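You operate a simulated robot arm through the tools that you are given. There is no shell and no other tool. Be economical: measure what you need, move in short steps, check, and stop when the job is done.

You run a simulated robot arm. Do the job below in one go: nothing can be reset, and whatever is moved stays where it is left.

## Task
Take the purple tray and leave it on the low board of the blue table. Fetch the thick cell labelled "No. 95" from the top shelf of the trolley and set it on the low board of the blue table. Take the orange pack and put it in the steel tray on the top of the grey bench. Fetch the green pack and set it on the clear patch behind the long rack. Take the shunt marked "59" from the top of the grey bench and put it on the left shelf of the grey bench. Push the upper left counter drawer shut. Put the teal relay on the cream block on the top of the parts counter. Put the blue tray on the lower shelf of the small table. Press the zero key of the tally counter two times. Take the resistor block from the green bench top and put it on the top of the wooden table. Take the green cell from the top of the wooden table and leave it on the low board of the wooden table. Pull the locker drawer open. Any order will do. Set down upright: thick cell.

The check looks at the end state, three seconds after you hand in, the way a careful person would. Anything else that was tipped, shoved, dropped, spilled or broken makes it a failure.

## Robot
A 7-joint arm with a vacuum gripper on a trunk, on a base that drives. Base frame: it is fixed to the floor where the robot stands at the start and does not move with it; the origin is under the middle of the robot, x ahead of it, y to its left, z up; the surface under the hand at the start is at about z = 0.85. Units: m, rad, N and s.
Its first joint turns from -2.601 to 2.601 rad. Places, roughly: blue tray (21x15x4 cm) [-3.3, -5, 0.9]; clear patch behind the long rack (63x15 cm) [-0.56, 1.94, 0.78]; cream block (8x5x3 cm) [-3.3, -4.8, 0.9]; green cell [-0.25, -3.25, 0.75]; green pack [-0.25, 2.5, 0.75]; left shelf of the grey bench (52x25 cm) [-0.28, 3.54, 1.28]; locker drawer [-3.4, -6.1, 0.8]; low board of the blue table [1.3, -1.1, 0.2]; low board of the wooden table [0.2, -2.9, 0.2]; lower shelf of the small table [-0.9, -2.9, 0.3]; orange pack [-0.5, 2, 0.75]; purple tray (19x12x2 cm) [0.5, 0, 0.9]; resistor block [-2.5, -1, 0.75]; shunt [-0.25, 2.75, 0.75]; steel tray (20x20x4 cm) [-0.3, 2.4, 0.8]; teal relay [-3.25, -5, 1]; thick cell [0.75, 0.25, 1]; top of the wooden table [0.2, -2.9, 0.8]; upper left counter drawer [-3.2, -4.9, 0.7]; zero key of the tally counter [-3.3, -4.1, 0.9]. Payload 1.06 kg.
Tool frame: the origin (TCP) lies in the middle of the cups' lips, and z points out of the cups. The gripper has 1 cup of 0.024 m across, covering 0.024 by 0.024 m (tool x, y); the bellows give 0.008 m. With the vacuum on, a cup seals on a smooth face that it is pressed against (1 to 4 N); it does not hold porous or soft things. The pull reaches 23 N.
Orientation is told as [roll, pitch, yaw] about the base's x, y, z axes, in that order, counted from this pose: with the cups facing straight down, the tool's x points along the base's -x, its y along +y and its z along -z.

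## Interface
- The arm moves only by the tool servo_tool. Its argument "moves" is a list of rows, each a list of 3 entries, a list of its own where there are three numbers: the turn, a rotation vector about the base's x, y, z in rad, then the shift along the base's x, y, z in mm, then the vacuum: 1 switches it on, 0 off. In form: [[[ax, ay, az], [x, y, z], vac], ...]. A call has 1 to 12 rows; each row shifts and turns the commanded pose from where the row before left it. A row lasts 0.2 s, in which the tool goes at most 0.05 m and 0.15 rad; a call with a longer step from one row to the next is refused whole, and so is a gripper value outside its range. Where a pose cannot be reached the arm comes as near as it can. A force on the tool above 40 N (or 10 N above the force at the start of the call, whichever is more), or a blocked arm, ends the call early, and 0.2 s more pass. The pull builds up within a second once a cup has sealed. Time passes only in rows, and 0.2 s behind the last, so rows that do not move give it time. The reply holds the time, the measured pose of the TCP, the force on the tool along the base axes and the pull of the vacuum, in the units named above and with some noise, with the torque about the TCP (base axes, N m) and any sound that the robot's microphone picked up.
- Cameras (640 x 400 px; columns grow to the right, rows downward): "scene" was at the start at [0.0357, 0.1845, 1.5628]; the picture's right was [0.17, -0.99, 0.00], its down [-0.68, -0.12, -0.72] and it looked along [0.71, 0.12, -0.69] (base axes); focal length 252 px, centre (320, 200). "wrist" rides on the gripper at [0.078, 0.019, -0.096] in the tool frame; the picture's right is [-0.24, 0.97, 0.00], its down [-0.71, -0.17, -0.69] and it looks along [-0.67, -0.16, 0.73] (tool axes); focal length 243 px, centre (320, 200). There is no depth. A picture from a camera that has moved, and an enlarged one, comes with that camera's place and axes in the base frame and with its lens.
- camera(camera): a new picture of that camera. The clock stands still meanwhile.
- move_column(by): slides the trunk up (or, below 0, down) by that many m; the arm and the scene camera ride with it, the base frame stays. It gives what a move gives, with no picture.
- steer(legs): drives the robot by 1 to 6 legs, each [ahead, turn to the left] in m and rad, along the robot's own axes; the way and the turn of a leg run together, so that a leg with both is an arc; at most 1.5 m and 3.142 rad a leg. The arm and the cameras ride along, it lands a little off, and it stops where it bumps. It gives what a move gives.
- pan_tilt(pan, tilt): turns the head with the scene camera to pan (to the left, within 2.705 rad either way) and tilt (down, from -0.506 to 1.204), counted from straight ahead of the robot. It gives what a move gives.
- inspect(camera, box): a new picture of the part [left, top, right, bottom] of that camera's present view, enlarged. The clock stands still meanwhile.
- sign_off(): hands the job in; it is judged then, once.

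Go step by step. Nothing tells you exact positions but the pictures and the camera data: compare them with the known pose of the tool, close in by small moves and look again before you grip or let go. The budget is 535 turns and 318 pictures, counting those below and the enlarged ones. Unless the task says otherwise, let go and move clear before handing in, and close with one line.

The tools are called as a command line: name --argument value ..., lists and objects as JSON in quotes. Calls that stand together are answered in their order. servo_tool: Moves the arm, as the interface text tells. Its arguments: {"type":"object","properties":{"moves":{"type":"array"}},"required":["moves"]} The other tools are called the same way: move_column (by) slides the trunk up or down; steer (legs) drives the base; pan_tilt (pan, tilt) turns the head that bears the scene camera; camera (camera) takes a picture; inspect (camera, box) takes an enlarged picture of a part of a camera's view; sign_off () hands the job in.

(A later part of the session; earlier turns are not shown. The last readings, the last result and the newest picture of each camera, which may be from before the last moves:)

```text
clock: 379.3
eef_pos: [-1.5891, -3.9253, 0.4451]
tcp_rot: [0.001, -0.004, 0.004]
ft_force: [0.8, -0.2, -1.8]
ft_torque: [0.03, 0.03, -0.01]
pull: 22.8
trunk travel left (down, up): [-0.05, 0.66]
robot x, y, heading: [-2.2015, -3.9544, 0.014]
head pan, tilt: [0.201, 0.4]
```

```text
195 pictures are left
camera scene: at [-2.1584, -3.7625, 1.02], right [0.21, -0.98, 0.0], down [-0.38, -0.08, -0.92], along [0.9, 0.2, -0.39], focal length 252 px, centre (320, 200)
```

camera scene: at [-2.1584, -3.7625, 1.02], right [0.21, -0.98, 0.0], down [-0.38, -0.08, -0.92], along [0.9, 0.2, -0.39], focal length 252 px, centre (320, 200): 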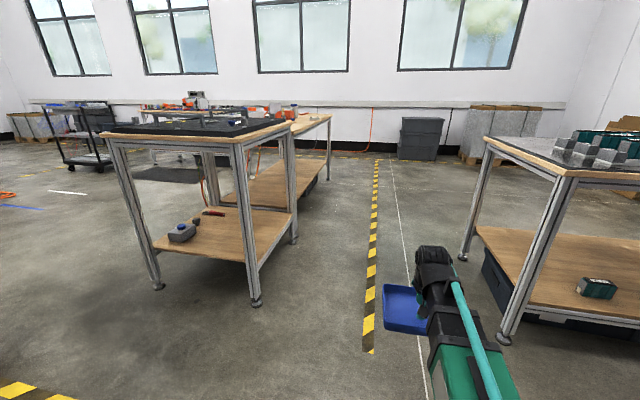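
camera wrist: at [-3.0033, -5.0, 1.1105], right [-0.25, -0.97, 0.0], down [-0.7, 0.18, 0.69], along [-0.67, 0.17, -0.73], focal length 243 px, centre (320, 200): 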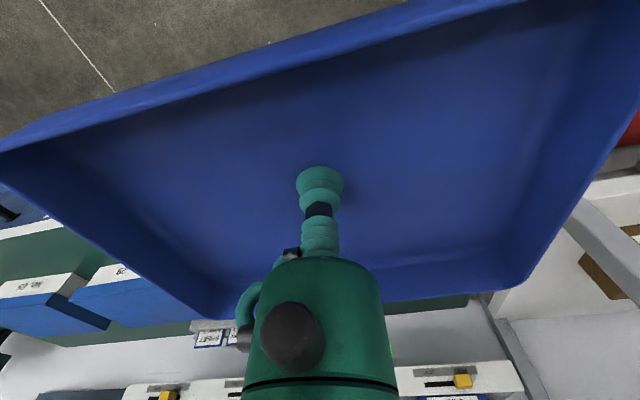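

steer --legs '[[1.25, 0], [0, 1.56]]'

pan_tilt --pan 0 --tilt 0.65

camera --camera "scene"

camera --camera "wrist"

```text
clock: 389.2
eef_pos: [-1.0067, -3.3163, 0.4446]
tcp_rot: [0.002, -0.004, 1.561]
ft_force: [-0.1, 0.3, -1.7]
ft_torque: [0.02, 0.04, 0.0]
pull: 23.6
trunk travel left (down, up): [-0.05, 0.66]
robot x, y, heading: [-0.9873, -3.9274, 1.571]
head pan, tilt: [0.201, 0.4]
```

```text
clock: 390.0
eef_pos: [-1.0067, -3.3146, 0.4451]
tcp_rot: [0.001, -0.005, 1.564]
ft_force: [0.6, 0.1, -1.8]
ft_torque: [-0.04, -0.03, 0.0]
pull: 22.9
trunk travel left (down, up): [-0.05, 0.66]
robot x, y, heading: [-0.987, -3.9278, 1.569]
head pan, tilt: [0.0, 0.649]
```

```text
194 pictures are left
camera scene: at [-1.1592, -3.8859, 0.9976], right [1.0, 0.0, 0.0], down [0.0, -0.6, -0.8], along [0.0, 0.8, -0.6], focal length 252 px, centre (320, 200)
```

scene: 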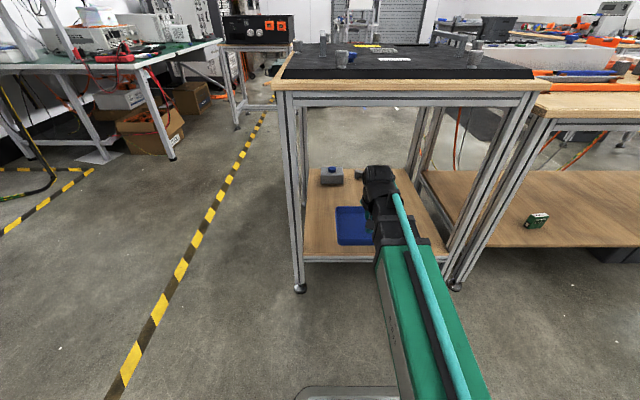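

```text
193 pictures are left
camera wrist: at [-1.0256, -3.3932, 0.5404], right [-0.97, 0.24, 0.0], down [0.18, 0.7, 0.69], along [0.17, 0.67, -0.73], focal length 243 px, centre (320, 200)
```

wrist: 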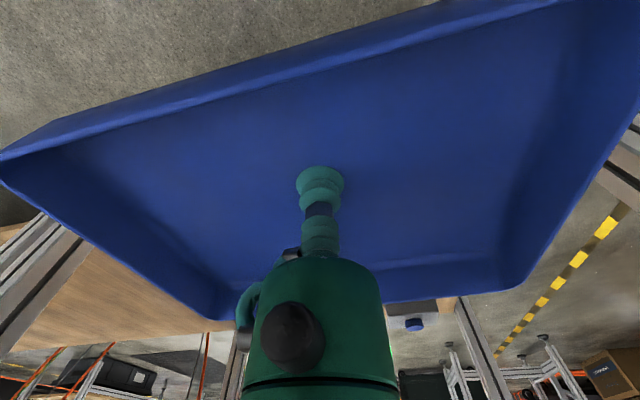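

servo_tool --moves '[[[0, 0, 0], [10, 0, -35], 1], [[0, 0, 0], [10, 20, -30], 1], [[0, 0, 0], [10, 40, 0], 1], [[0, 0, 0], [10, 40, 0], 1], [[0, 0, 0], [0, 40, 0], 1], [[0, 0, 0], [0, 40, 0], 1], [[0, 0, 0], [0, 40, 0], 1], [[0, 0, 0], [0, 15, -20], 1], [[0, 0, 0], [0, 0, -20], 1], [[0, 0, 0], [0, 0, 0], 1]]'

camera --camera "scene"

camera --camera "wrist"

```text
clock: 392.2
eef_pos: [-0.9669, -3.0805, 0.3417]
tcp_rot: [-0.001, -0.003, 1.562]
ft_force: [-0.2, 0.5, -1.0]
ft_torque: [0.0, 0.05, 0.01]
pull: 22.6
trunk travel left (down, up): [-0.05, 0.66]
robot x, y, heading: [-0.9899, -3.9294, 1.569]
head pan, tilt: [0.0, 0.649]
```

```text
192 pictures are left
camera scene: at [-1.1592, -3.8859, 0.9976], right [1.0, 0.0, 0.0], down [0.0, -0.6, -0.8], along [0.0, 0.8, -0.6], focal length 252 px, centre (320, 200)
```

scene: 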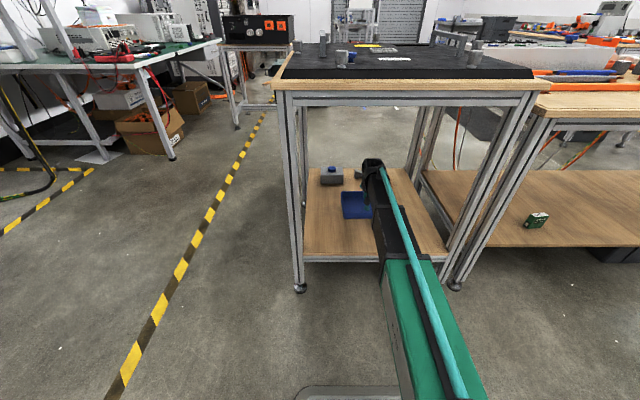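

```text
191 pictures are left
camera wrist: at [-0.9857, -3.1581, 0.4359], right [-0.97, 0.24, 0.0], down [0.18, 0.7, 0.69], along [0.17, 0.67, -0.73], focal length 243 px, centre (320, 200)
```

wrist: 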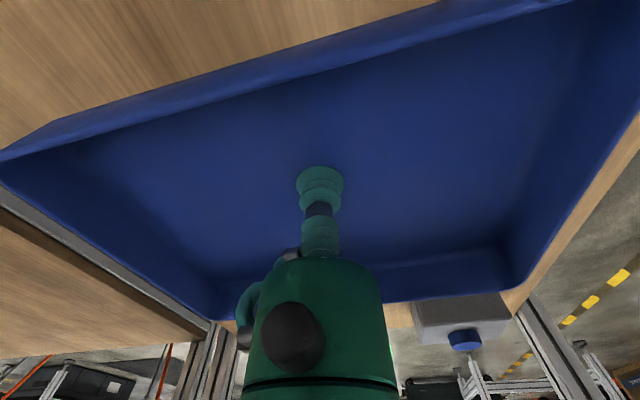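

servo_tool --moves '[[[0, 0, 0], [0, -8, -25], 1], [[0, 0, 0], [0, 0, -15], 1], [[0, 0, 0], [0, 0, -5], 1], [[0, 0, 0], [0, 0, 0], 1]]'

```text
clock: 393.2
eef_pos: [-0.9656, -3.0885, 0.2944]
tcp_rot: [0.002, -0.004, 1.562]
ft_force: [0.5, 0.1, -1.5]
ft_torque: [-0.02, 0.0, -0.01]
pull: 22.9
trunk travel left (down, up): [-0.05, 0.66]
robot x, y, heading: [-0.9876, -3.9276, 1.566]
head pan, tilt: [0.0, 0.649]
```

servo_tool --moves '[[[0, 0, 0], [0, 0, -5], 1], [[0, 0, 0], [0, 0, -4], 1], [[0, 0, 0], [0, 0, -4], 1], [[0, 0, 0], [0, 0, 0], 1]]'

```text
clock: 394.2
eef_pos: [-0.9658, -3.0876, 0.2818]
tcp_rot: [0.001, -0.003, 1.562]
ft_force: [-0.8, -0.3, -1.5]
ft_torque: [-0.03, -0.01, 0.07]
pull: 23.0
trunk travel left (down, up): [-0.05, 0.66]
robot x, y, heading: [-0.9908, -3.9273, 1.568]
head pan, tilt: [0.0, 0.649]
```

servo_tool --moves '[[[0, 0, 0], [0, 0, -4], 1], [[0, 0, 0], [0, 0, -3], 1], [[0, 0, 0], [0, 0, -3], 1], [[0, 0, 0], [0, 0, 0], 1]]'

```text
clock: 395.2
eef_pos: [-0.9664, -3.0879, 0.2719]
tcp_rot: [0.0, -0.004, 1.563]
ft_force: [-0.2, 0.6, -1.9]
ft_torque: [-0.03, 0.02, -0.02]
pull: 23.0
trunk travel left (down, up): [-0.05, 0.66]
robot x, y, heading: [-0.9889, -3.9277, 1.575]
head pan, tilt: [0.0, 0.649]
```

servo_tool --moves '[[[0, 0, 0], [0, 0, -4], 1], [[0, 0, 0], [0, 0, -3], 1], [[0, 0, 0], [0, 0, -3], 1], [[0, 0, 0], [0, 0, 0], 1]]'

camera --camera "scene"

```text
clock: 396.2
eef_pos: [-0.9667, -3.0884, 0.2615]
tcp_rot: [0.001, -0.004, 1.562]
ft_force: [0.5, -0.8, -1.9]
ft_torque: [-0.03, 0.01, 0.0]
pull: 22.6
trunk travel left (down, up): [-0.05, 0.66]
robot x, y, heading: [-0.9853, -3.9253, 1.569]
head pan, tilt: [0.0, 0.649]
```

```text
190 pictures are left
camera scene: at [-1.1592, -3.8859, 0.9976], right [1.0, 0.0, 0.0], down [0.0, -0.6, -0.8], along [0.0, 0.8, -0.6], focal length 252 px, centre (320, 200)
```

scene: 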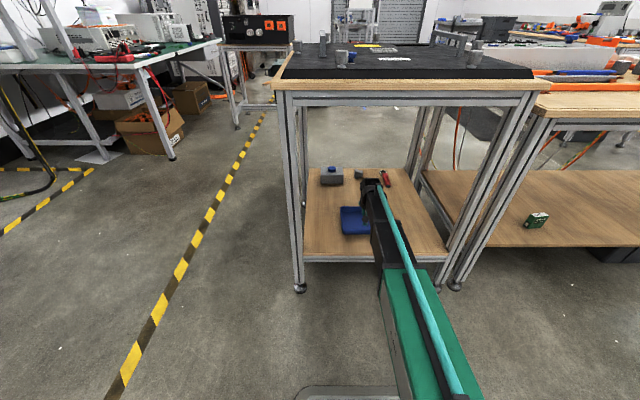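

servo_tool --moves '[[[0, 0, 0], [0, 0, -3], 1], [[0, 0, 0], [0, 0, -3], 1], [[0, 0, 0], [0, 0, -3], 1], [[0, 0, 0], [0, 0, 0], 1]]'

```text
clock: 397.2
eef_pos: [-0.9654, -3.0884, 0.2545]
tcp_rot: [-0.001, -0.006, 1.562]
ft_force: [1.0, 4.3, 17.5]
ft_torque: [-0.05, 0.03, -0.03]
pull: 22.6
trunk travel left (down, up): [-0.05, 0.66]
robot x, y, heading: [-0.9899, -3.9285, 1.572]
head pan, tilt: [0.0, 0.649]
```

Contact at z≈0.255. I'm releasing and backing out.

servo_tool --moves '[[[0, 0, 0], [0, 0, 1], 0], [[0, 0, 0], [0, 0, 0], 0], [[0, 0, 0], [0, 0, 0], 0], [[0, 0, 0], [0, 0, 0], 0], [[0, 0, 0], [0, 0, 0], 0], [[0, 0, 0], [0, 0, 10], 0], [[0, 0, 0], [0, 0, 35], 0], [[0, 0, 0], [0, 0, 40], 0], [[0, 0, 0], [0, 0, 40], 0], [[0, 0, 0], [0, -40, 0], 0], [[0, 0, 0], [0, -40, 0], 0], [[0, 0, 0], [0, -40, 0], 0]]'

servo_tool --moves '[[[0, 0, 0], [0, -40, 0], 0], [[0, 0, 0], [0, -40, 0], 0], [[0, 0, 0], [0, -35, 0], 0], [[0, 0, 0], [0, 0, 0], 0]]'

camera --camera "scene"

```text
clock: 399.8
eef_pos: [-0.9668, -3.2094, 0.3788]
tcp_rot: [-0.001, -0.006, 1.56]
ft_force: [0.6, -0.1, -0.8]
ft_torque: [-0.01, 0.01, 0.01]
pull: 0.1
trunk travel left (down, up): [-0.05, 0.66]
robot x, y, heading: [-0.9895, -3.9313, 1.573]
head pan, tilt: [0.0, 0.649]
```

```text
clock: 400.8
eef_pos: [-0.966, -3.3247, 0.3791]
tcp_rot: [0.001, -0.004, 1.563]
ft_force: [0.4, 0.6, 0.9]
ft_torque: [0.04, 0.02, -0.03]
pull: 0.0
trunk travel left (down, up): [-0.05, 0.66]
robot x, y, heading: [-0.9893, -3.9299, 1.572]
head pan, tilt: [0.0, 0.649]
```

```text
189 pictures are left
camera scene: at [-1.1591, -3.886, 0.9976], right [1.0, 0.0, 0.0], down [0.0, -0.6, -0.8], along [0.0, 0.8, -0.6], focal length 252 px, centre (320, 200)
```

scene: 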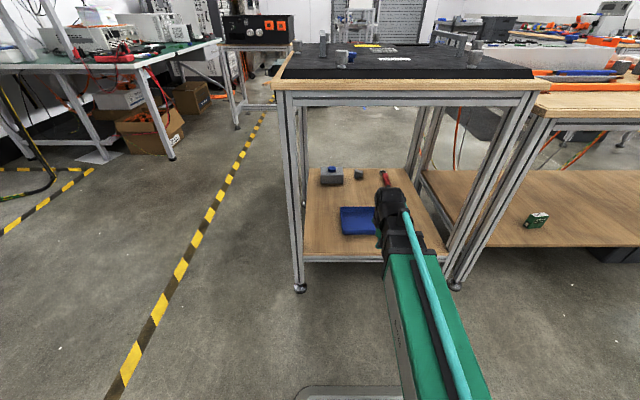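

The blue tray is on the small table's shelf. Now back round to the north of the room: raise the trunk in the open and drive to the start area to look at the grey bench.

steer --legs '[[0, 1.57], [0.95, 0]]'

move_column --by 0.4

move_column --by 0.17

steer --legs '[[0, -1.69], [1.2, 0], [0.69, 0], [0, -0.91], [1.2, 0], [0.75, 0]]'

pan_tilt --pan 0.9 --tilt 0.4

camera --camera "scene"

```text
clock: 409.5
eef_pos: [-2.5309, -3.9026, 0.3801]
tcp_rot: [-0.002, -0.003, 3.132]
ft_force: [0.0, 0.0, 0.3]
ft_torque: [0.01, 0.0, 0.01]
pull: 0.1
trunk travel left (down, up): [-0.05, 0.66]
robot x, y, heading: [-1.927, -3.9231, -3.14]
head pan, tilt: [0.0, 0.649]
```

```text
clock: 413.4
eef_pos: [-2.5321, -3.9018, 0.7793]
tcp_rot: [0.001, -0.002, 3.134]
ft_force: [-0.4, 1.3, 0.8]
ft_torque: [0.01, 0.01, 0.02]
pull: 0.0
trunk travel left (down, up): [-0.45, 0.26]
robot x, y, heading: [-1.9261, -3.9238, -3.137]
head pan, tilt: [0.0, 0.649]
```

```text
clock: 415.3
eef_pos: [-2.5313, -3.9022, 0.9496]
tcp_rot: [0.0, -0.003, 3.132]
ft_force: [0.1, 0.6, 0.1]
ft_torque: [-0.01, 0.04, 0.01]
pull: 0.1
trunk travel left (down, up): [-0.62, 0.09]
robot x, y, heading: [-1.9293, -3.9204, -3.136]
head pan, tilt: [0.0, 0.649]
```

```text
clock: 440.6
eef_pos: [0.4445, -0.6823, 0.9502]
tcp_rot: [-0.001, -0.004, 0.546]
ft_force: [-0.4, -0.4, 0.2]
ft_torque: [-0.01, 0.02, -0.01]
pull: 0.1
trunk travel left (down, up): [-0.62, 0.09]
robot x, y, heading: [-0.0808, -0.981, 0.557]
head pan, tilt: [0.0, 0.649]
```

```text
clock: 441.8
eef_pos: [0.4448, -0.6823, 0.949]
tcp_rot: [0.002, -0.004, 0.547]
ft_force: [0.0, -1.1, -0.1]
ft_torque: [0.01, -0.03, -0.01]
pull: 0.1
trunk travel left (down, up): [-0.62, 0.09]
robot x, y, heading: [-0.0818, -0.9809, 0.555]
head pan, tilt: [0.901, 0.4]
```

```text
188 pictures are left
camera scene: at [-0.1986, -0.7682, 1.5901], right [0.99, -0.11, 0.0], down [-0.04, -0.39, -0.92], along [0.11, 0.92, -0.39], focal length 252 px, centre (320, 200)
```

scene: 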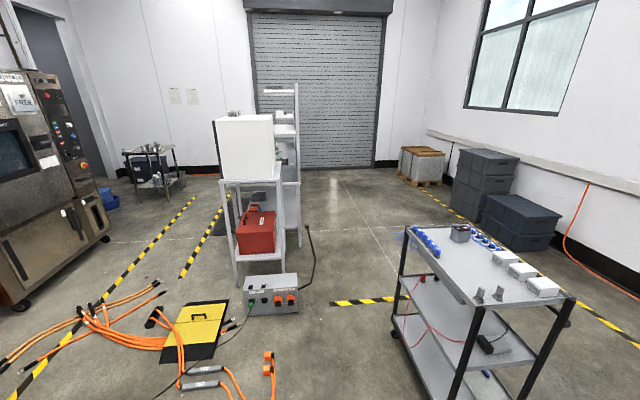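

The grey bench is to the north, seen end-on. I'll drive up past the trolley to look at it.

steer --legs '[[0, 0.9], [1.25, 0]]'

pan_tilt --pan 0.25 --tilt 0.35

camera --camera "scene"

```text
clock: 450.5
eef_pos: [0.1496, 0.8608, 0.9485]
tcp_rot: [-0.001, -0.004, 1.452]
ft_force: [-0.5, -1.4, 0.0]
ft_torque: [-0.01, 0.01, 0.0]
pull: 0.0
trunk travel left (down, up): [-0.62, 0.09]
robot x, y, heading: [0.0597, 0.2641, 1.464]
head pan, tilt: [0.901, 0.4]
```

```text
clock: 451.5
eef_pos: [0.1488, 0.8621, 0.9503]
tcp_rot: [0.002, -0.003, 1.451]
ft_force: [-0.5, -0.6, -0.2]
ft_torque: [0.0, 0.04, 0.05]
pull: 0.1
trunk travel left (down, up): [-0.62, 0.09]
robot x, y, heading: [0.067, 0.2635, 1.46]
head pan, tilt: [0.25, 0.351]
```

```text
187 pictures are left
camera scene: at [-0.1272, 0.3298, 1.5946], right [0.99, 0.14, 0.0], down [0.05, -0.34, -0.94], along [-0.13, 0.93, -0.34], focal length 252 px, centre (320, 200)
```

scene: 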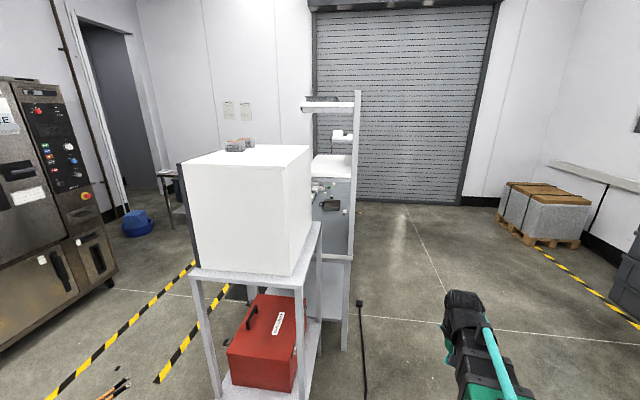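

steer --legs '[[0, -0.4], [1.1, 0], [0, 0.5], [0.6, 0]]'

pan_tilt --pan 0.6 --tilt 0.4

camera --camera "scene"

```text
clock: 454.1
eef_pos: [0.41, 0.8304, 0.9502]
tcp_rot: [-0.001, -0.003, 1.035]
ft_force: [-0.4, 0.8, -0.9]
ft_torque: [-0.02, -0.03, -0.03]
pull: 0.1
trunk travel left (down, up): [-0.62, 0.09]
robot x, y, heading: [0.0852, 0.3217, 1.046]
head pan, tilt: [0.25, 0.351]
stopped in leg 2: the robot was blocked; the commanded pose is now the measured one
```

```text
clock: 455.0
eef_pos: [0.4102, 0.8289, 0.9496]
tcp_rot: [-0.001, -0.004, 1.038]
ft_force: [0.1, 0.2, 0.3]
ft_torque: [0.0, 0.0, 0.0]
pull: 0.0
trunk travel left (down, up): [-0.62, 0.09]
robot x, y, heading: [0.084, 0.3208, 1.048]
head pan, tilt: [0.6, 0.4]
```

```text
186 pictures are left
camera scene: at [-0.0912, 0.4584, 1.5901], right [1.0, 0.07, 0.0], down [0.03, -0.39, -0.92], along [-0.07, 0.92, -0.39], focal length 252 px, centre (320, 200)
```

scene: 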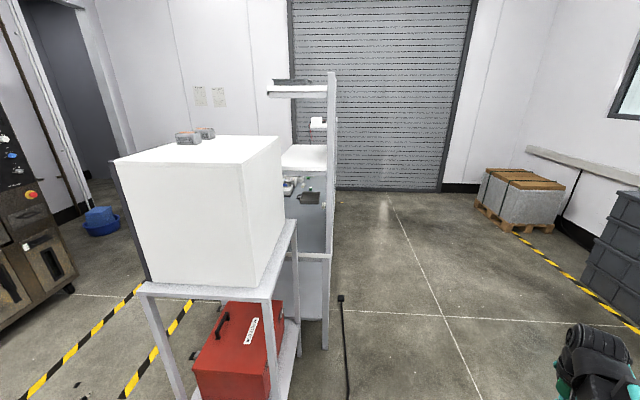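

My base touched the trolley's corner. I'll look down at both sides before continuing.

steer --legs '[[-0.1, 0], [0, 0.52]]'

pan_tilt --pan 0.5 --tilt 1.0

camera --camera "scene"

pan_tilt --pan -1.2 --tilt 0.9

camera --camera "scene"

```text
clock: 457.6
eef_pos: [0.0666, 0.8364, 0.9489]
tcp_rot: [-0.002, -0.003, 1.549]
ft_force: [0.3, 0.1, 0.1]
ft_torque: [0.0, -0.03, 0.01]
pull: 0.1
trunk travel left (down, up): [-0.62, 0.09]
robot x, y, heading: [0.0349, 0.2321, 1.553]
head pan, tilt: [0.6, 0.4]
```

```text
clock: 458.6
eef_pos: [0.0661, 0.8357, 0.9493]
tcp_rot: [0.0, -0.004, 1.549]
ft_force: [-0.3, -0.6, -1.0]
ft_torque: [-0.01, -0.01, 0.0]
pull: 0.0
trunk travel left (down, up): [-0.62, 0.09]
robot x, y, heading: [0.0366, 0.2313, 1.556]
head pan, tilt: [0.499, 1.0]
```

```text
185 pictures are left
camera scene: at [-0.1686, 0.2514, 1.5399], right [0.88, 0.47, 0.0], down [0.39, -0.74, -0.54], along [-0.25, 0.48, -0.84], focal length 252 px, centre (320, 200)
```

scene: 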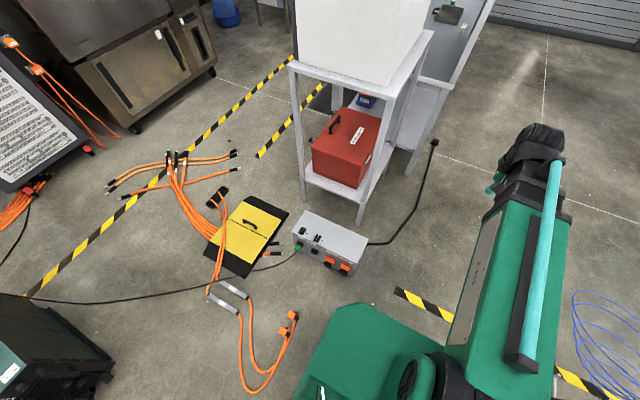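

```text
clock: 460.3
eef_pos: [0.0672, 0.8365, 0.9499]
tcp_rot: [0.001, -0.004, 1.549]
ft_force: [0.0, -0.7, 1.5]
ft_torque: [-0.01, -0.02, 0.03]
pull: 0.1
trunk travel left (down, up): [-0.62, 0.09]
robot x, y, heading: [0.0357, 0.234, 1.553]
head pan, tilt: [-1.201, 0.901]
```

```text
184 pictures are left
camera scene: at [-0.0653, 0.2161, 1.5471], right [0.35, -0.94, 0.0], down [-0.73, -0.27, -0.62], along [0.58, 0.22, -0.78], focal length 252 px, centre (320, 200)
```

scene: 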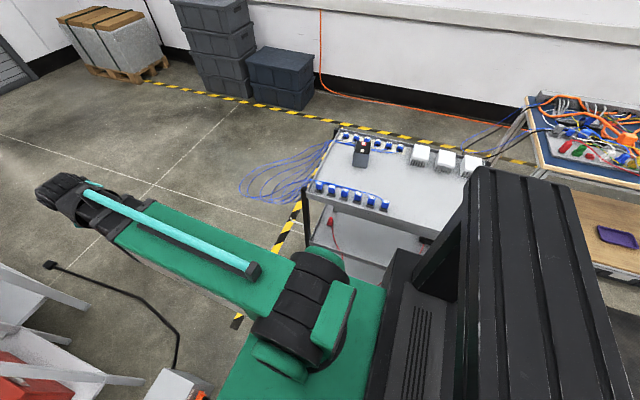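

The trolley and its cell look undisturbed. The gap north is free if I keep x between about 0.1 and 0.8, so I'm going through carefully.

steer --legs '[[0, -0.255], [0.45, 0], [0, -0.2], [0.65, 0]]'

pan_tilt --pan 1.2 --tilt 0.35

camera --camera "scene"

```text
clock: 467.8
eef_pos: [0.7521, 1.7567, 0.9495]
tcp_rot: [0.001, -0.003, 1.083]
ft_force: [-0.2, 0.2, 0.2]
ft_torque: [-0.01, 0.01, -0.04]
pull: 0.1
trunk travel left (down, up): [-0.62, 0.09]
robot x, y, heading: [0.4527, 1.2318, 1.093]
head pan, tilt: [-1.201, 0.901]
```

```text
clock: 470.0
eef_pos: [0.7513, 1.7567, 0.9496]
tcp_rot: [0.0, -0.003, 1.085]
ft_force: [0.3, 0.3, 0.1]
ft_torque: [-0.02, -0.01, 0.02]
pull: 0.0
trunk travel left (down, up): [-0.62, 0.09]
robot x, y, heading: [0.4526, 1.2314, 1.092]
head pan, tilt: [1.201, 0.351]
```

```text
183 pictures are left
camera scene: at [0.2188, 1.3392, 1.5946], right [0.75, 0.66, 0.0], down [0.23, -0.26, -0.94], along [-0.62, 0.7, -0.34], focal length 252 px, centre (320, 200)
```

scene: 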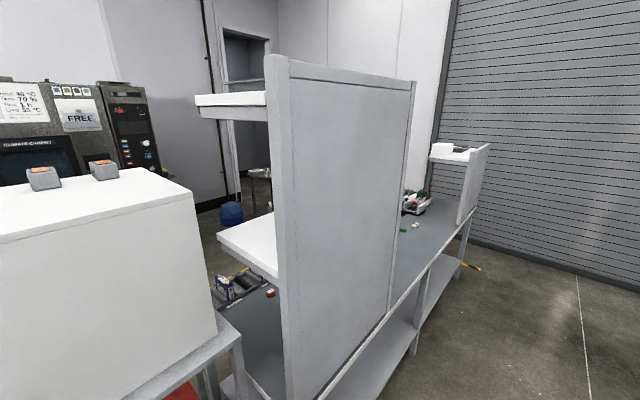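

The bench faces west, with back panels on the east, so I need its west side, going round the north end. I'll reverse north so that the arm trails away from the shutter wall.

steer --legs '[[0, 0.21], [1.0, 0], [0, -2.87], [-1.2, 0], [-0.86, 0]]'

pan_tilt --pan -1.4 --tilt 0.5

camera --camera "scene"

```text
clock: 492.2
eef_pos: [0.5516, 3.6175, 0.9489]
tcp_rot: [0.0, -0.003, -1.489]
ft_force: [0.2, 0.0, -0.7]
ft_torque: [0.02, 0.01, 0.02]
pull: 0.0
trunk travel left (down, up): [-0.62, 0.09]
robot x, y, heading: [0.52, 4.2217, -1.479]
head pan, tilt: [1.201, 0.351]
```

```text
clock: 494.5
eef_pos: [0.5521, 3.6172, 0.9486]
tcp_rot: [0.001, -0.004, -1.489]
ft_force: [0.0, 0.1, -0.3]
ft_torque: [-0.03, 0.05, 0.0]
pull: 0.1
trunk travel left (down, up): [-0.62, 0.09]
robot x, y, heading: [0.5186, 4.2214, -1.479]
head pan, tilt: [-1.4, 0.499]
```

```text
182 pictures are left
camera scene: at [0.5976, 4.2587, 1.581], right [-0.26, 0.97, 0.0], down [0.46, 0.12, -0.88], along [-0.85, -0.23, -0.48], focal length 252 px, centre (320, 200)
```

scene: 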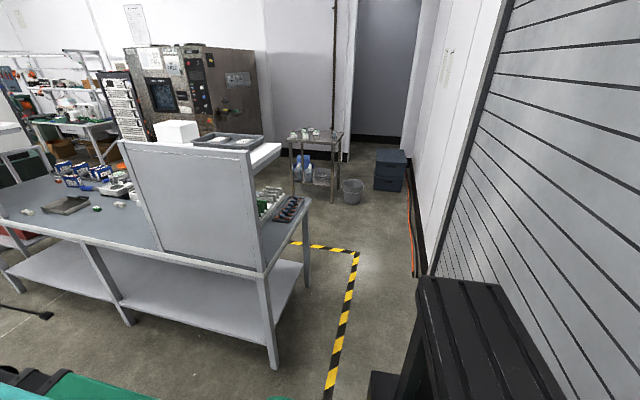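

steer --legs '[[0, -1.655], [1.2, 0], [0.65, 0]]'

pan_tilt --pan 1.2 --tilt 0.4

camera --camera "scene"

```text
clock: 507.9
eef_pos: [-1.9424, 4.2052, 0.9493]
tcp_rot: [-0.001, -0.005, -3.132]
ft_force: [0.0, 0.8, -0.3]
ft_torque: [-0.02, 0.02, 0.01]
pull: 0.0
trunk travel left (down, up): [-0.62, 0.09]
robot x, y, heading: [-1.3391, 4.1931, -3.126]
head pan, tilt: [-1.4, 0.499]
```

```text
clock: 510.2
eef_pos: [-1.943, 4.2069, 0.9496]
tcp_rot: [0.0, -0.003, -3.129]
ft_force: [-0.7, -0.4, 0.2]
ft_torque: [-0.02, 0.0, 0.01]
pull: 0.1
trunk travel left (down, up): [-0.62, 0.09]
robot x, y, heading: [-1.3368, 4.1928, -3.123]
head pan, tilt: [1.201, 0.4]
```

```text
181 pictures are left
camera scene: at [-1.3216, 3.9375, 1.5901], right [-0.94, 0.35, 0.0], down [0.13, 0.37, -0.92], along [-0.32, -0.86, -0.39], focal length 252 px, centre (320, 200)
```

scene: 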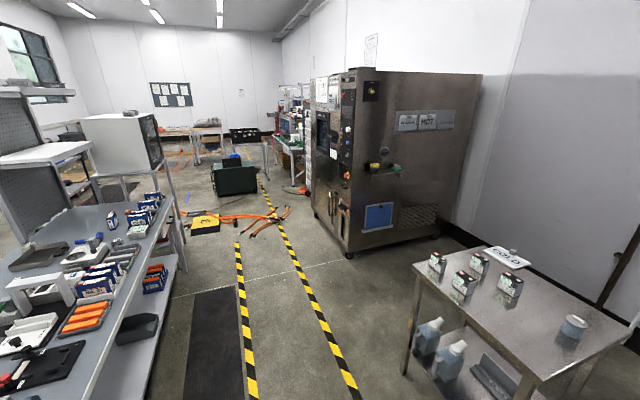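

inspect --camera "scene" --box '[0, 170, 240, 400]'

steer --legs '[[0, 1.57], [1.5, 0], [0.2, 0]]'

move_column --by 0.085

pan_tilt --pan 1.5 --tilt 0.7

camera --camera "scene"

```text
1.74 times, centred on (120, 285) of scene
camera zoom: at [-1.3216, 3.9375, 1.5901], right [-0.94, 0.35, 0.0], down [0.13, 0.37, -0.92], along [-0.32, -0.86, -0.39], focal length 438 px, centre (668, 52)
```

zoom: 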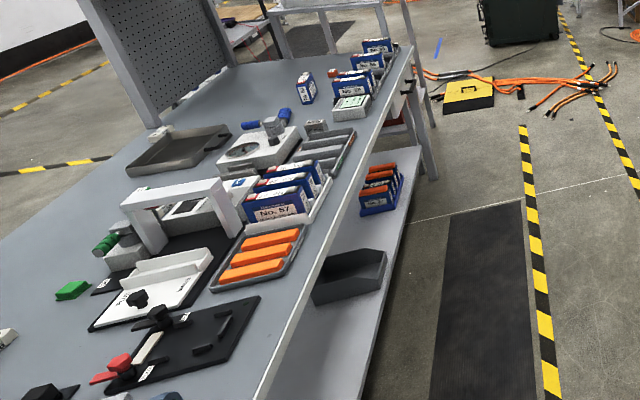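

```text
clock: 522.6
eef_pos: [-1.3044, 1.8915, 0.9486]
tcp_rot: [0.0, -0.002, -1.544]
ft_force: [1.0, 0.6, -0.4]
ft_torque: [-0.01, -0.03, -0.01]
pull: 0.0
trunk travel left (down, up): [-0.62, 0.09]
robot x, y, heading: [-1.3035, 2.4992, -1.537]
head pan, tilt: [1.201, 0.4]
```

```text
clock: 523.8
eef_pos: [-1.3051, 1.8916, 1.0335]
tcp_rot: [-0.001, -0.003, -1.544]
ft_force: [0.1, -0.8, 1.3]
ft_torque: [-0.02, 0.0, 0.0]
pull: 0.1
trunk travel left (down, up): [-0.705, 0.005]
robot x, y, heading: [-1.3035, 2.4964, -1.538]
head pan, tilt: [1.201, 0.4]
```

```text
clock: 524.6
eef_pos: [-1.3043, 1.892, 1.034]
tcp_rot: [0.0, -0.003, -1.545]
ft_force: [-0.3, -0.1, 0.6]
ft_torque: [0.01, -0.02, 0.01]
pull: 0.0
trunk travel left (down, up): [-0.705, 0.005]
robot x, y, heading: [-1.3004, 2.4978, -1.538]
head pan, tilt: [1.499, 0.7]
```

```text
179 pictures are left
camera scene: at [-1.0485, 2.5453, 1.6483], right [-0.04, -1.0, 0.0], down [-0.64, 0.02, -0.77], along [0.76, -0.03, -0.64], focal length 252 px, centre (320, 200)
```

scene: 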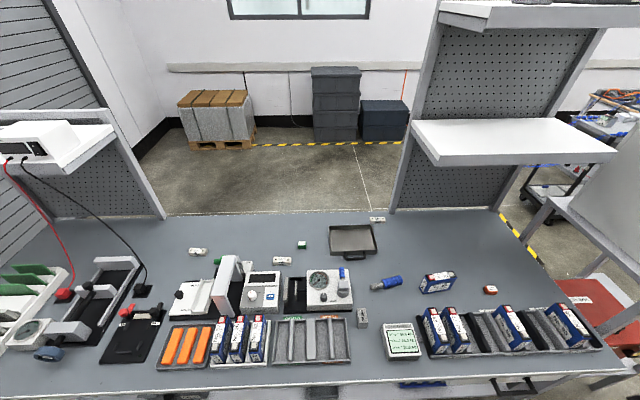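

inspect --camera "scene" --box '[160, 200, 400, 350]'

inspect --camera "scene" --box '[370, 200, 610, 350]'

inspect --camera "scene" --box '[0, 100, 240, 370]'

```text
2.67 times, centred on (280, 275) of scene
camera zoom: at [-1.0485, 2.5453, 1.6483], right [-0.04, -1.0, 0.0], down [-0.64, 0.02, -0.77], along [0.76, -0.03, -0.64], focal length 672 px, centre (427, 0)
```

zoom: 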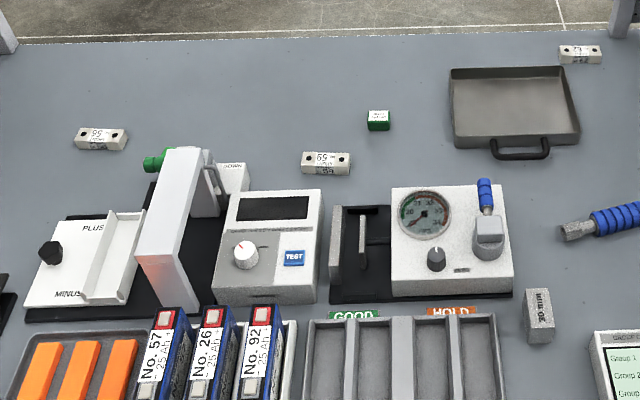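

```text
2.67 times, centred on (490, 275) of scene
camera zoom: at [-1.0485, 2.5453, 1.6483], right [-0.04, -1.0, 0.0], down [-0.64, 0.02, -0.77], along [0.76, -0.03, -0.64], focal length 672 px, centre (-133, 0)
```

zoom: 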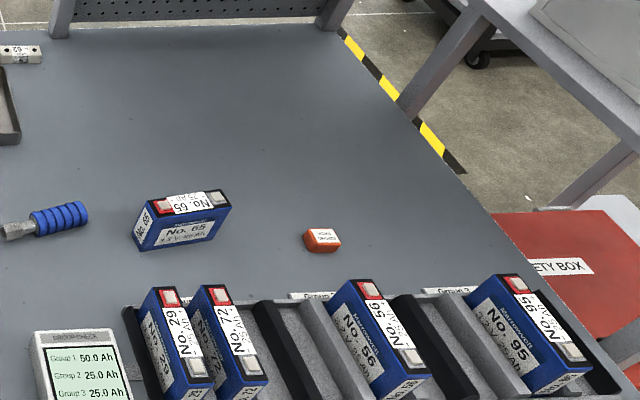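

```text
1.48 times, centred on (120, 235) of scene
camera zoom: at [-1.0485, 2.5453, 1.6483], right [-0.04, -1.0, 0.0], down [-0.64, 0.02, -0.77], along [0.76, -0.03, -0.64], focal length 373 px, centre (616, 148)
```

zoom: 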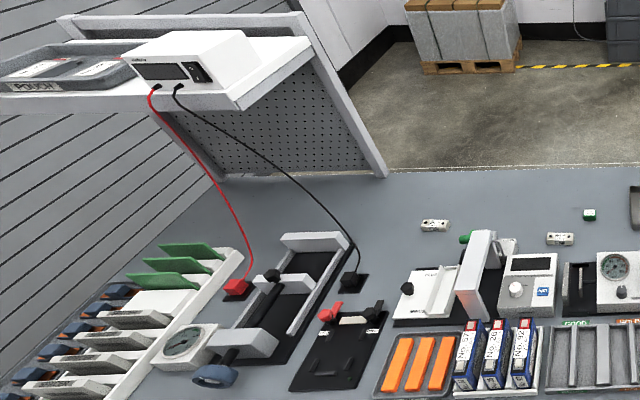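

inspect --camera "scene" --box '[180, 240, 300, 275]'

inspect --camera "scene" --box '[350, 205, 410, 240]'

```text
5.33 times, centred on (240, 258) of scene
camera zoom: at [-1.0485, 2.5453, 1.6483], right [-0.04, -1.0, 0.0], down [-0.64, 0.02, -0.77], along [0.76, -0.03, -0.64], focal length 1344 px, centre (747, -107)
```

zoom: 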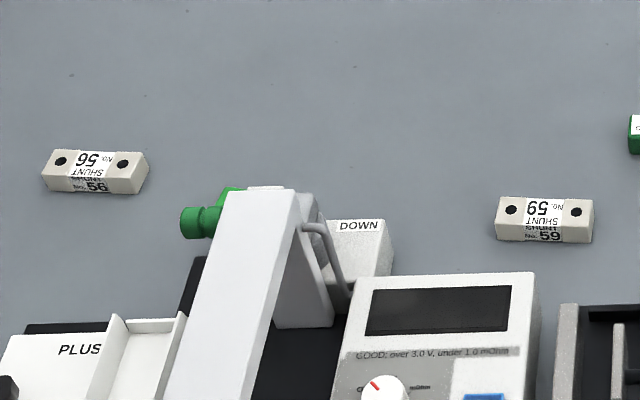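

```text
10.67 times, centred on (380, 222) of scene
camera zoom: at [-1.0485, 2.5453, 1.6483], right [-0.04, -1.0, 0.0], down [-0.64, 0.02, -0.77], along [0.76, -0.03, -0.64], focal length 2688 px, centre (-320, -40)
```

zoom: 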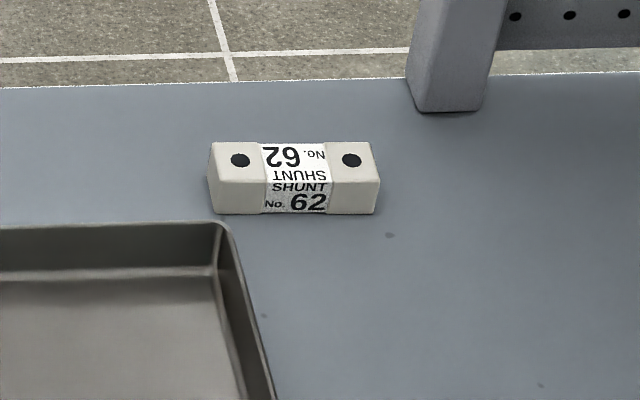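

Shunt 59 is the middle one, near (-0.37, 2.69). The orange and green packs are the small coloured boxes, and the steel tray is near (-0.3, 2.36). I'm turning to face the bench and closing in.

steer --legs '[[0, 1.545], [0.12, 0]]'

pan_tilt --pan 0.1 --tilt 0.85

camera --camera "scene"

camera --camera "wrist"

```text
clock: 529.6
eef_pos: [-0.5766, 2.4882, 1.0336]
tcp_rot: [0.001, -0.004, 0.012]
ft_force: [1.3, 0.5, 0.0]
ft_torque: [-0.01, 0.05, 0.01]
pull: 0.0
trunk travel left (down, up): [-0.705, 0.005]
robot x, y, heading: [-1.1832, 2.5013, 0.021]
head pan, tilt: [1.499, 0.7]
```

```text
clock: 531.2
eef_pos: [-0.575, 2.4876, 1.0342]
tcp_rot: [0.001, -0.005, 0.012]
ft_force: [0.6, 0.2, -0.8]
ft_torque: [0.01, -0.01, -0.01]
pull: 0.1
trunk travel left (down, up): [-0.705, 0.005]
robot x, y, heading: [-1.1818, 2.4975, 0.02]
head pan, tilt: [0.099, 0.85]
```

```text
173 pictures are left
camera scene: at [-1.1534, 2.6788, 1.636], right [0.12, -0.99, 0.0], down [-0.75, -0.09, -0.66], along [0.66, 0.08, -0.75], focal length 252 px, centre (320, 200)
```

scene: 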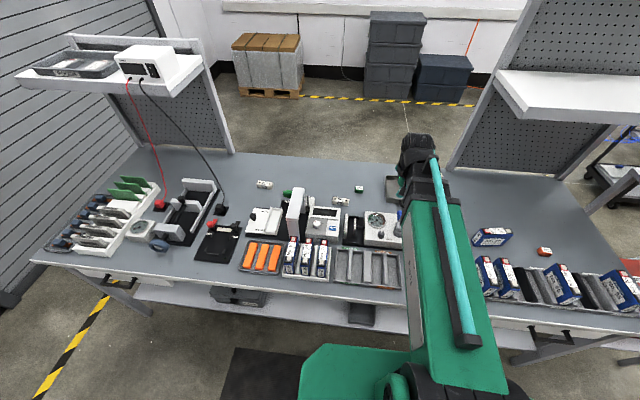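

```text
172 pictures are left
camera wrist: at [-0.6551, 2.5071, 1.1298], right [0.22, 0.97, 0.0], down [0.71, -0.16, 0.69], along [0.67, -0.15, -0.73], focal length 243 px, centre (320, 200)
```

wrist: 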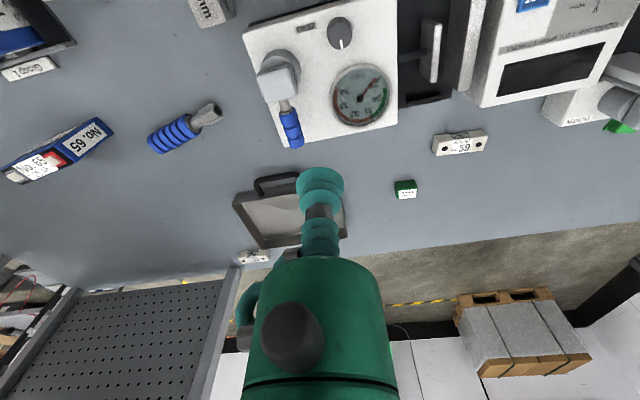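

servo_tool --moves '[[[0, 0, 0], [0, -45, -10], 0], [[0, 0, 0], [0, -45, -10], 0], [[0, 0, 0], [0, -45, -10], 0], [[0, 0, 0], [0, -45, -10], 0], [[0, 0, 0], [0, -45, -10], 0], [[0, 0, 0], [0, -45, -10], 0], [[0, 0, 0], [0, -45, -10], 0], [[0, 0, 0], [0, -45, -10], 0], [[0, 0, 0], [0, -45, 0], 0], [[0, 0, 0], [0, -45, 0], 0], [[0, 0, 0], [0, -45, 0], 0], [[0, 0, 0], [0, -45, 0], 0]]'

camera --camera "wrist"

```text
clock: 533.8
eef_pos: [-0.5742, 1.9483, 0.9535]
tcp_rot: [0.002, -0.001, 0.012]
ft_force: [0.5, -0.2, -0.1]
ft_torque: [0.0, -0.01, 0.04]
pull: 0.1
trunk travel left (down, up): [-0.705, 0.005]
robot x, y, heading: [-1.1811, 2.4981, 0.015]
head pan, tilt: [0.099, 0.85]
```

```text
171 pictures are left
camera wrist: at [-0.6518, 1.967, 1.0491], right [0.22, 0.97, 0.0], down [0.71, -0.16, 0.69], along [0.67, -0.15, -0.73], focal length 243 px, centre (320, 200)
```

wrist: 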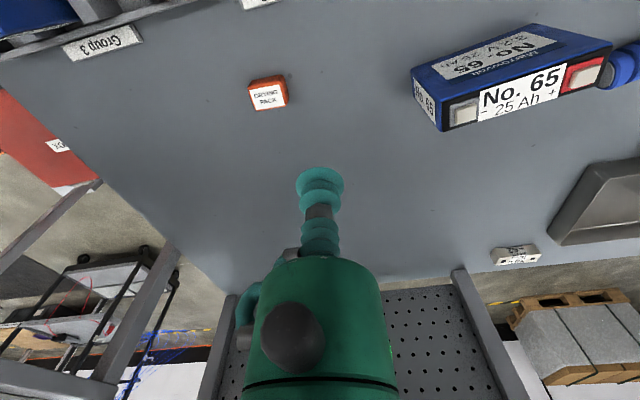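

servo_tool --moves '[[[0, 0, 0], [5, -30, -35], 0], [[0, 0, 0], [5, -30, -35], 0], [[0, 0, 0], [0, -3, -40], 0], [[0, 0, 0], [0, 0, 0], 0]]'

inspect --camera "wrist" --box '[220, 80, 420, 205]'

```text
clock: 534.8
eef_pos: [-0.5663, 1.885, 0.8433]
tcp_rot: [0.001, -0.003, 0.013]
ft_force: [-0.1, 0.1, 0.2]
ft_torque: [0.02, -0.03, -0.01]
pull: 0.1
trunk travel left (down, up): [-0.705, 0.005]
robot x, y, heading: [-1.1816, 2.5001, 0.021]
head pan, tilt: [0.099, 0.85]
```

```text
3.20 times, centred on (320, 142) of wrist
camera zoom: at [-0.6447, 1.9034, 0.9393], right [0.22, 0.97, 0.0], down [0.71, -0.16, 0.69], along [0.67, -0.15, -0.73], focal length 776 px, centre (320, 384)
```

zoom: 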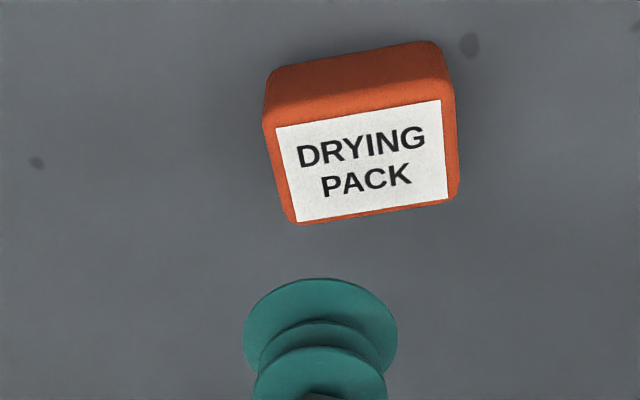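

servo_tool --moves '[[[0, 0, 0], [-5, 12, -20], 0], [[0, 0, 0], [0, 0, 0], 0]]'

inspect --camera "wrist" --box '[220, 80, 420, 205]'

```text
clock: 535.4
eef_pos: [-0.5716, 1.8977, 0.8247]
tcp_rot: [0.001, -0.003, 0.012]
ft_force: [-0.9, -0.5, 0.0]
ft_torque: [0.0, -0.04, 0.04]
pull: 0.1
trunk travel left (down, up): [-0.705, 0.005]
robot x, y, heading: [-1.1815, 2.4984, 0.019]
head pan, tilt: [0.099, 0.85]
```

```text
3.20 times, centred on (320, 142) of wrist
camera zoom: at [-0.6494, 1.9162, 0.9199], right [0.22, 0.97, 0.0], down [0.71, -0.16, 0.69], along [0.67, -0.15, -0.73], focal length 776 px, centre (320, 384)
```

zoom: 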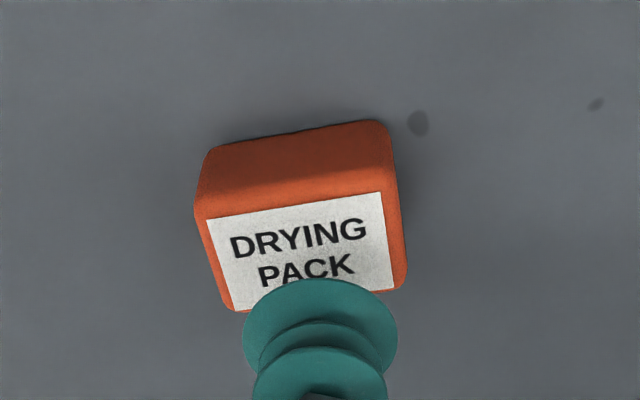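

servo_tool --moves '[[[0, 0, 0], [-1, -2, -14], 1], [[0, 0, 0], [0, 0, -6], 1], [[0, 0, 0], [0, 0, -4], 1], [[0, 0, 0], [0, 0, -3], 1], [[0, 0, 0], [0, 0, 0], 1]]'

```text
clock: 536.6
eef_pos: [-0.5731, 1.8953, 0.7985]
tcp_rot: [-0.001, -0.006, 0.012]
ft_force: [5.5, -2.2, 18.4]
ft_torque: [-0.02, 0.06, 0.0]
pull: 22.8
trunk travel left (down, up): [-0.705, 0.005]
robot x, y, heading: [-1.1836, 2.5025, 0.026]
head pan, tilt: [0.099, 0.85]
```

Sealed on the label. I'm lifting it towards the steel tray.

servo_tool --moves '[[[0, 0, 0], [0, 0, 10], 1], [[0, 0, 0], [0, 0, 30], 1], [[0, 0, 0], [0, 0, 40], 1], [[0, 0, 0], [0, 0, 40], 1], [[0, 0, 0], [0, 40, 20], 1], [[0, 0, 0], [0, 45, 0], 1], [[0, 0, 0], [0, 45, 0], 1], [[0, 0, 0], [20, 40, 0], 1], [[0, 0, 0], [20, 40, 0], 1], [[0, 0, 0], [20, 40, 0], 1], [[0, 0, 0], [30, 35, 0], 1], [[0, 0, 0], [30, 35, 0], 1]]'

servo_tool --moves '[[[0, 0, 0], [30, 35, 0], 1], [[0, 0, 0], [35, 30, 0], 1], [[0, 0, 0], [35, 20, 0], 1], [[0, 0, 0], [0, 0, 0], 1]]'

camera --camera "wrist"

```text
clock: 539.2
eef_pos: [-0.452, 2.2155, 0.9369]
tcp_rot: [0.001, -0.004, 0.009]
ft_force: [-0.3, 0.8, -1.4]
ft_torque: [0.01, -0.01, -0.01]
pull: 22.6
trunk travel left (down, up): [-0.705, 0.005]
robot x, y, heading: [-1.181, 2.4983, 0.018]
head pan, tilt: [0.099, 0.85]
```

```text
clock: 540.2
eef_pos: [-0.3546, 2.3011, 0.9367]
tcp_rot: [-0.001, -0.003, 0.012]
ft_force: [-0.5, 0.6, 0.3]
ft_torque: [-0.02, 0.0, -0.02]
pull: 22.7
trunk travel left (down, up): [-0.705, 0.005]
robot x, y, heading: [-1.1842, 2.5019, 0.019]
head pan, tilt: [0.099, 0.85]
```

```text
168 pictures are left
camera wrist: at [-0.4332, 2.3191, 1.0323], right [0.22, 0.97, 0.0], down [0.71, -0.16, 0.69], along [0.67, -0.15, -0.73], focal length 243 px, centre (320, 200)
```

wrist: 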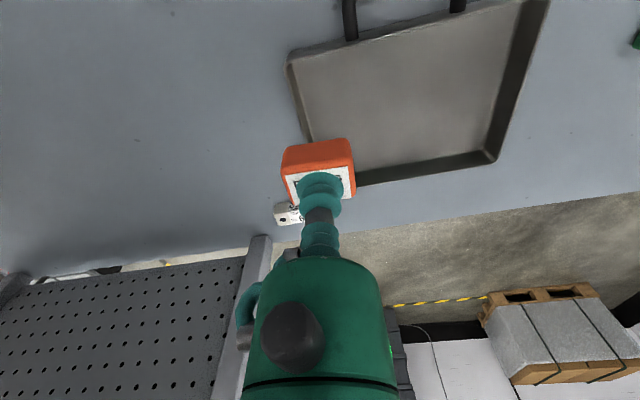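

servo_tool --moves '[[[0, 0, 0], [10, 40, 0], 1], [[0, 0, 0], [15, 42, -20], 1], [[0, 0, 0], [0, 0, -30], 1], [[0, 0, 0], [0, 0, 0], 1]]'

camera --camera "wrist"

```text
clock: 541.2
eef_pos: [-0.3274, 2.383, 0.8871]
tcp_rot: [0.0, -0.004, 0.012]
ft_force: [0.6, -0.1, 0.1]
ft_torque: [0.0, -0.05, 0.0]
pull: 23.6
trunk travel left (down, up): [-0.705, 0.005]
robot x, y, heading: [-1.1839, 2.4976, 0.015]
head pan, tilt: [0.099, 0.85]
```

```text
167 pictures are left
camera wrist: at [-0.4066, 2.4026, 0.9835], right [0.22, 0.97, 0.0], down [0.71, -0.16, 0.69], along [0.67, -0.15, -0.73], focal length 243 px, centre (320, 200)
```

wrist: 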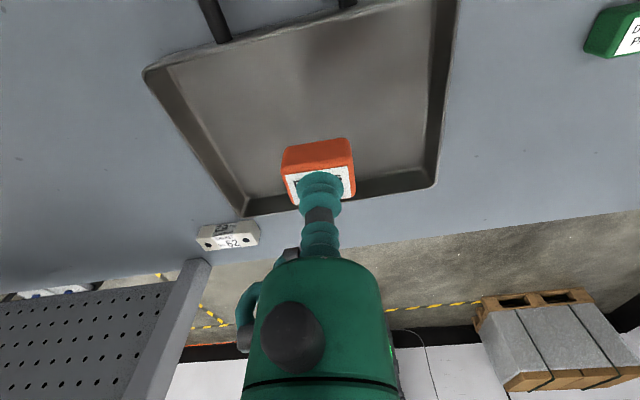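

servo_tool --moves '[[[0, 0, 0], [0, 0, -35], 1], [[0, 0, 0], [0, 0, -20], 1], [[0, 0, 0], [0, 0, -8], 1], [[0, 0, 0], [0, 0, -4], 1], [[0, 0, 0], [0, 0, 0], 1]]'

```text
clock: 542.4
eef_pos: [-0.3282, 2.3814, 0.8206]
tcp_rot: [0.0, -0.005, 0.013]
ft_force: [-0.2, 0.2, -0.5]
ft_torque: [0.02, -0.02, 0.0]
pull: 22.3
trunk travel left (down, up): [-0.705, 0.005]
robot x, y, heading: [-1.1826, 2.5016, 0.019]
head pan, tilt: [0.099, 0.85]
```

servo_tool --moves '[[[0, 0, 0], [0, 0, -5], 1], [[0, 0, 0], [0, 0, -4], 1], [[0, 0, 0], [0, 0, -3], 1], [[0, 0, 0], [0, 0, -2], 1], [[0, 0, 0], [0, 0, 0], 1]]'

camera --camera "wrist"

```text
clock: 543.6
eef_pos: [-0.3264, 2.3817, 0.8077]
tcp_rot: [0.0, -0.004, 0.011]
ft_force: [0.1, -0.6, -1.1]
ft_torque: [0.01, 0.01, -0.01]
pull: 23.1
trunk travel left (down, up): [-0.705, 0.005]
robot x, y, heading: [-1.1816, 2.4997, 0.018]
head pan, tilt: [0.099, 0.85]
```

```text
166 pictures are left
camera wrist: at [-0.4051, 2.4012, 0.9023], right [0.22, 0.97, 0.0], down [0.71, -0.16, 0.69], along [0.67, -0.15, -0.73], focal length 243 px, centre (320, 200)
```

wrist: 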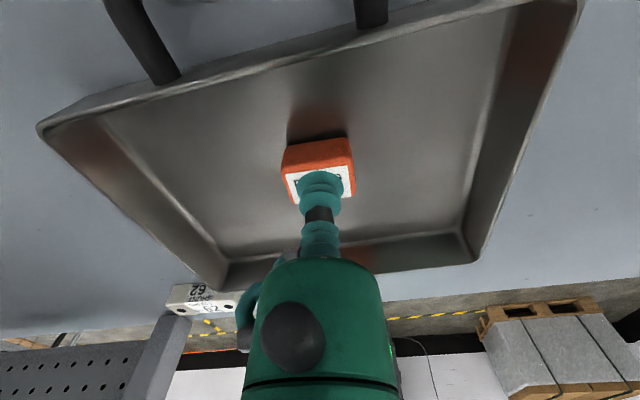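

servo_tool --moves '[[[0, 0, 0], [0, 0, -3], 1], [[0, 0, 0], [0, 0, -3], 1], [[0, 0, 0], [0, 0, -2], 1], [[0, 0, 0], [0, 0, 0], 1]]'

```text
clock: 544.6
eef_pos: [-0.3272, 2.3832, 0.7999]
tcp_rot: [0.001, -0.004, 0.012]
ft_force: [7.4, -0.5, 20.3]
ft_torque: [-0.01, 0.08, 0.01]
pull: 22.5
trunk travel left (down, up): [-0.705, 0.005]
robot x, y, heading: [-1.185, 2.4983, 0.02]
head pan, tilt: [0.099, 0.85]
```

It's on the tray floor. I'm releasing and rising.

servo_tool --moves '[[[0, 0, 0], [0, 0, 2], 0], [[0, 0, 0], [0, 0, 0], 0], [[0, 0, 0], [0, 0, 0], 0], [[0, 0, 0], [0, 0, 0], 0], [[0, 0, 0], [0, 0, 8], 0], [[0, 0, 0], [0, 0, 30], 0], [[0, 0, 0], [0, 0, 40], 0], [[0, 0, 0], [0, 20, 40], 0], [[0, 0, 0], [0, 40, 0], 0], [[0, 0, 0], [0, 40, 0], 0], [[0, 0, 0], [0, 0, 0], 0]]'

camera --camera "wrist"

```text
clock: 547.0
eef_pos: [-0.3271, 2.4848, 0.9187]
tcp_rot: [0.001, -0.004, 0.01]
ft_force: [-0.3, 0.3, 0.2]
ft_torque: [-0.01, -0.02, -0.03]
pull: 0.0
trunk travel left (down, up): [-0.705, 0.005]
robot x, y, heading: [-1.1802, 2.5026, 0.018]
head pan, tilt: [0.099, 0.85]
```

```text
165 pictures are left
camera wrist: at [-0.4062, 2.5028, 1.0144], right [0.22, 0.97, 0.0], down [0.71, -0.16, 0.69], along [0.67, -0.15, -0.73], focal length 243 px, centre (320, 200)
```

wrist: 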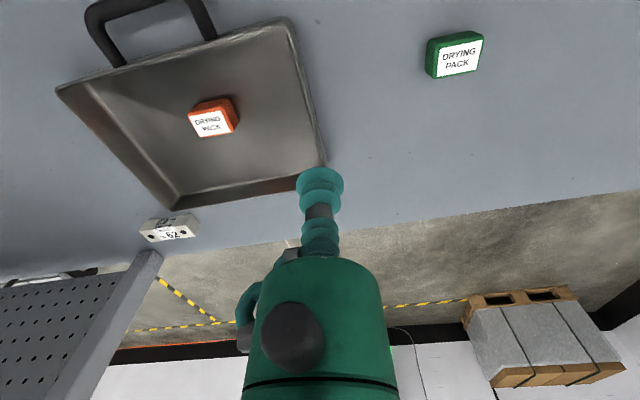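

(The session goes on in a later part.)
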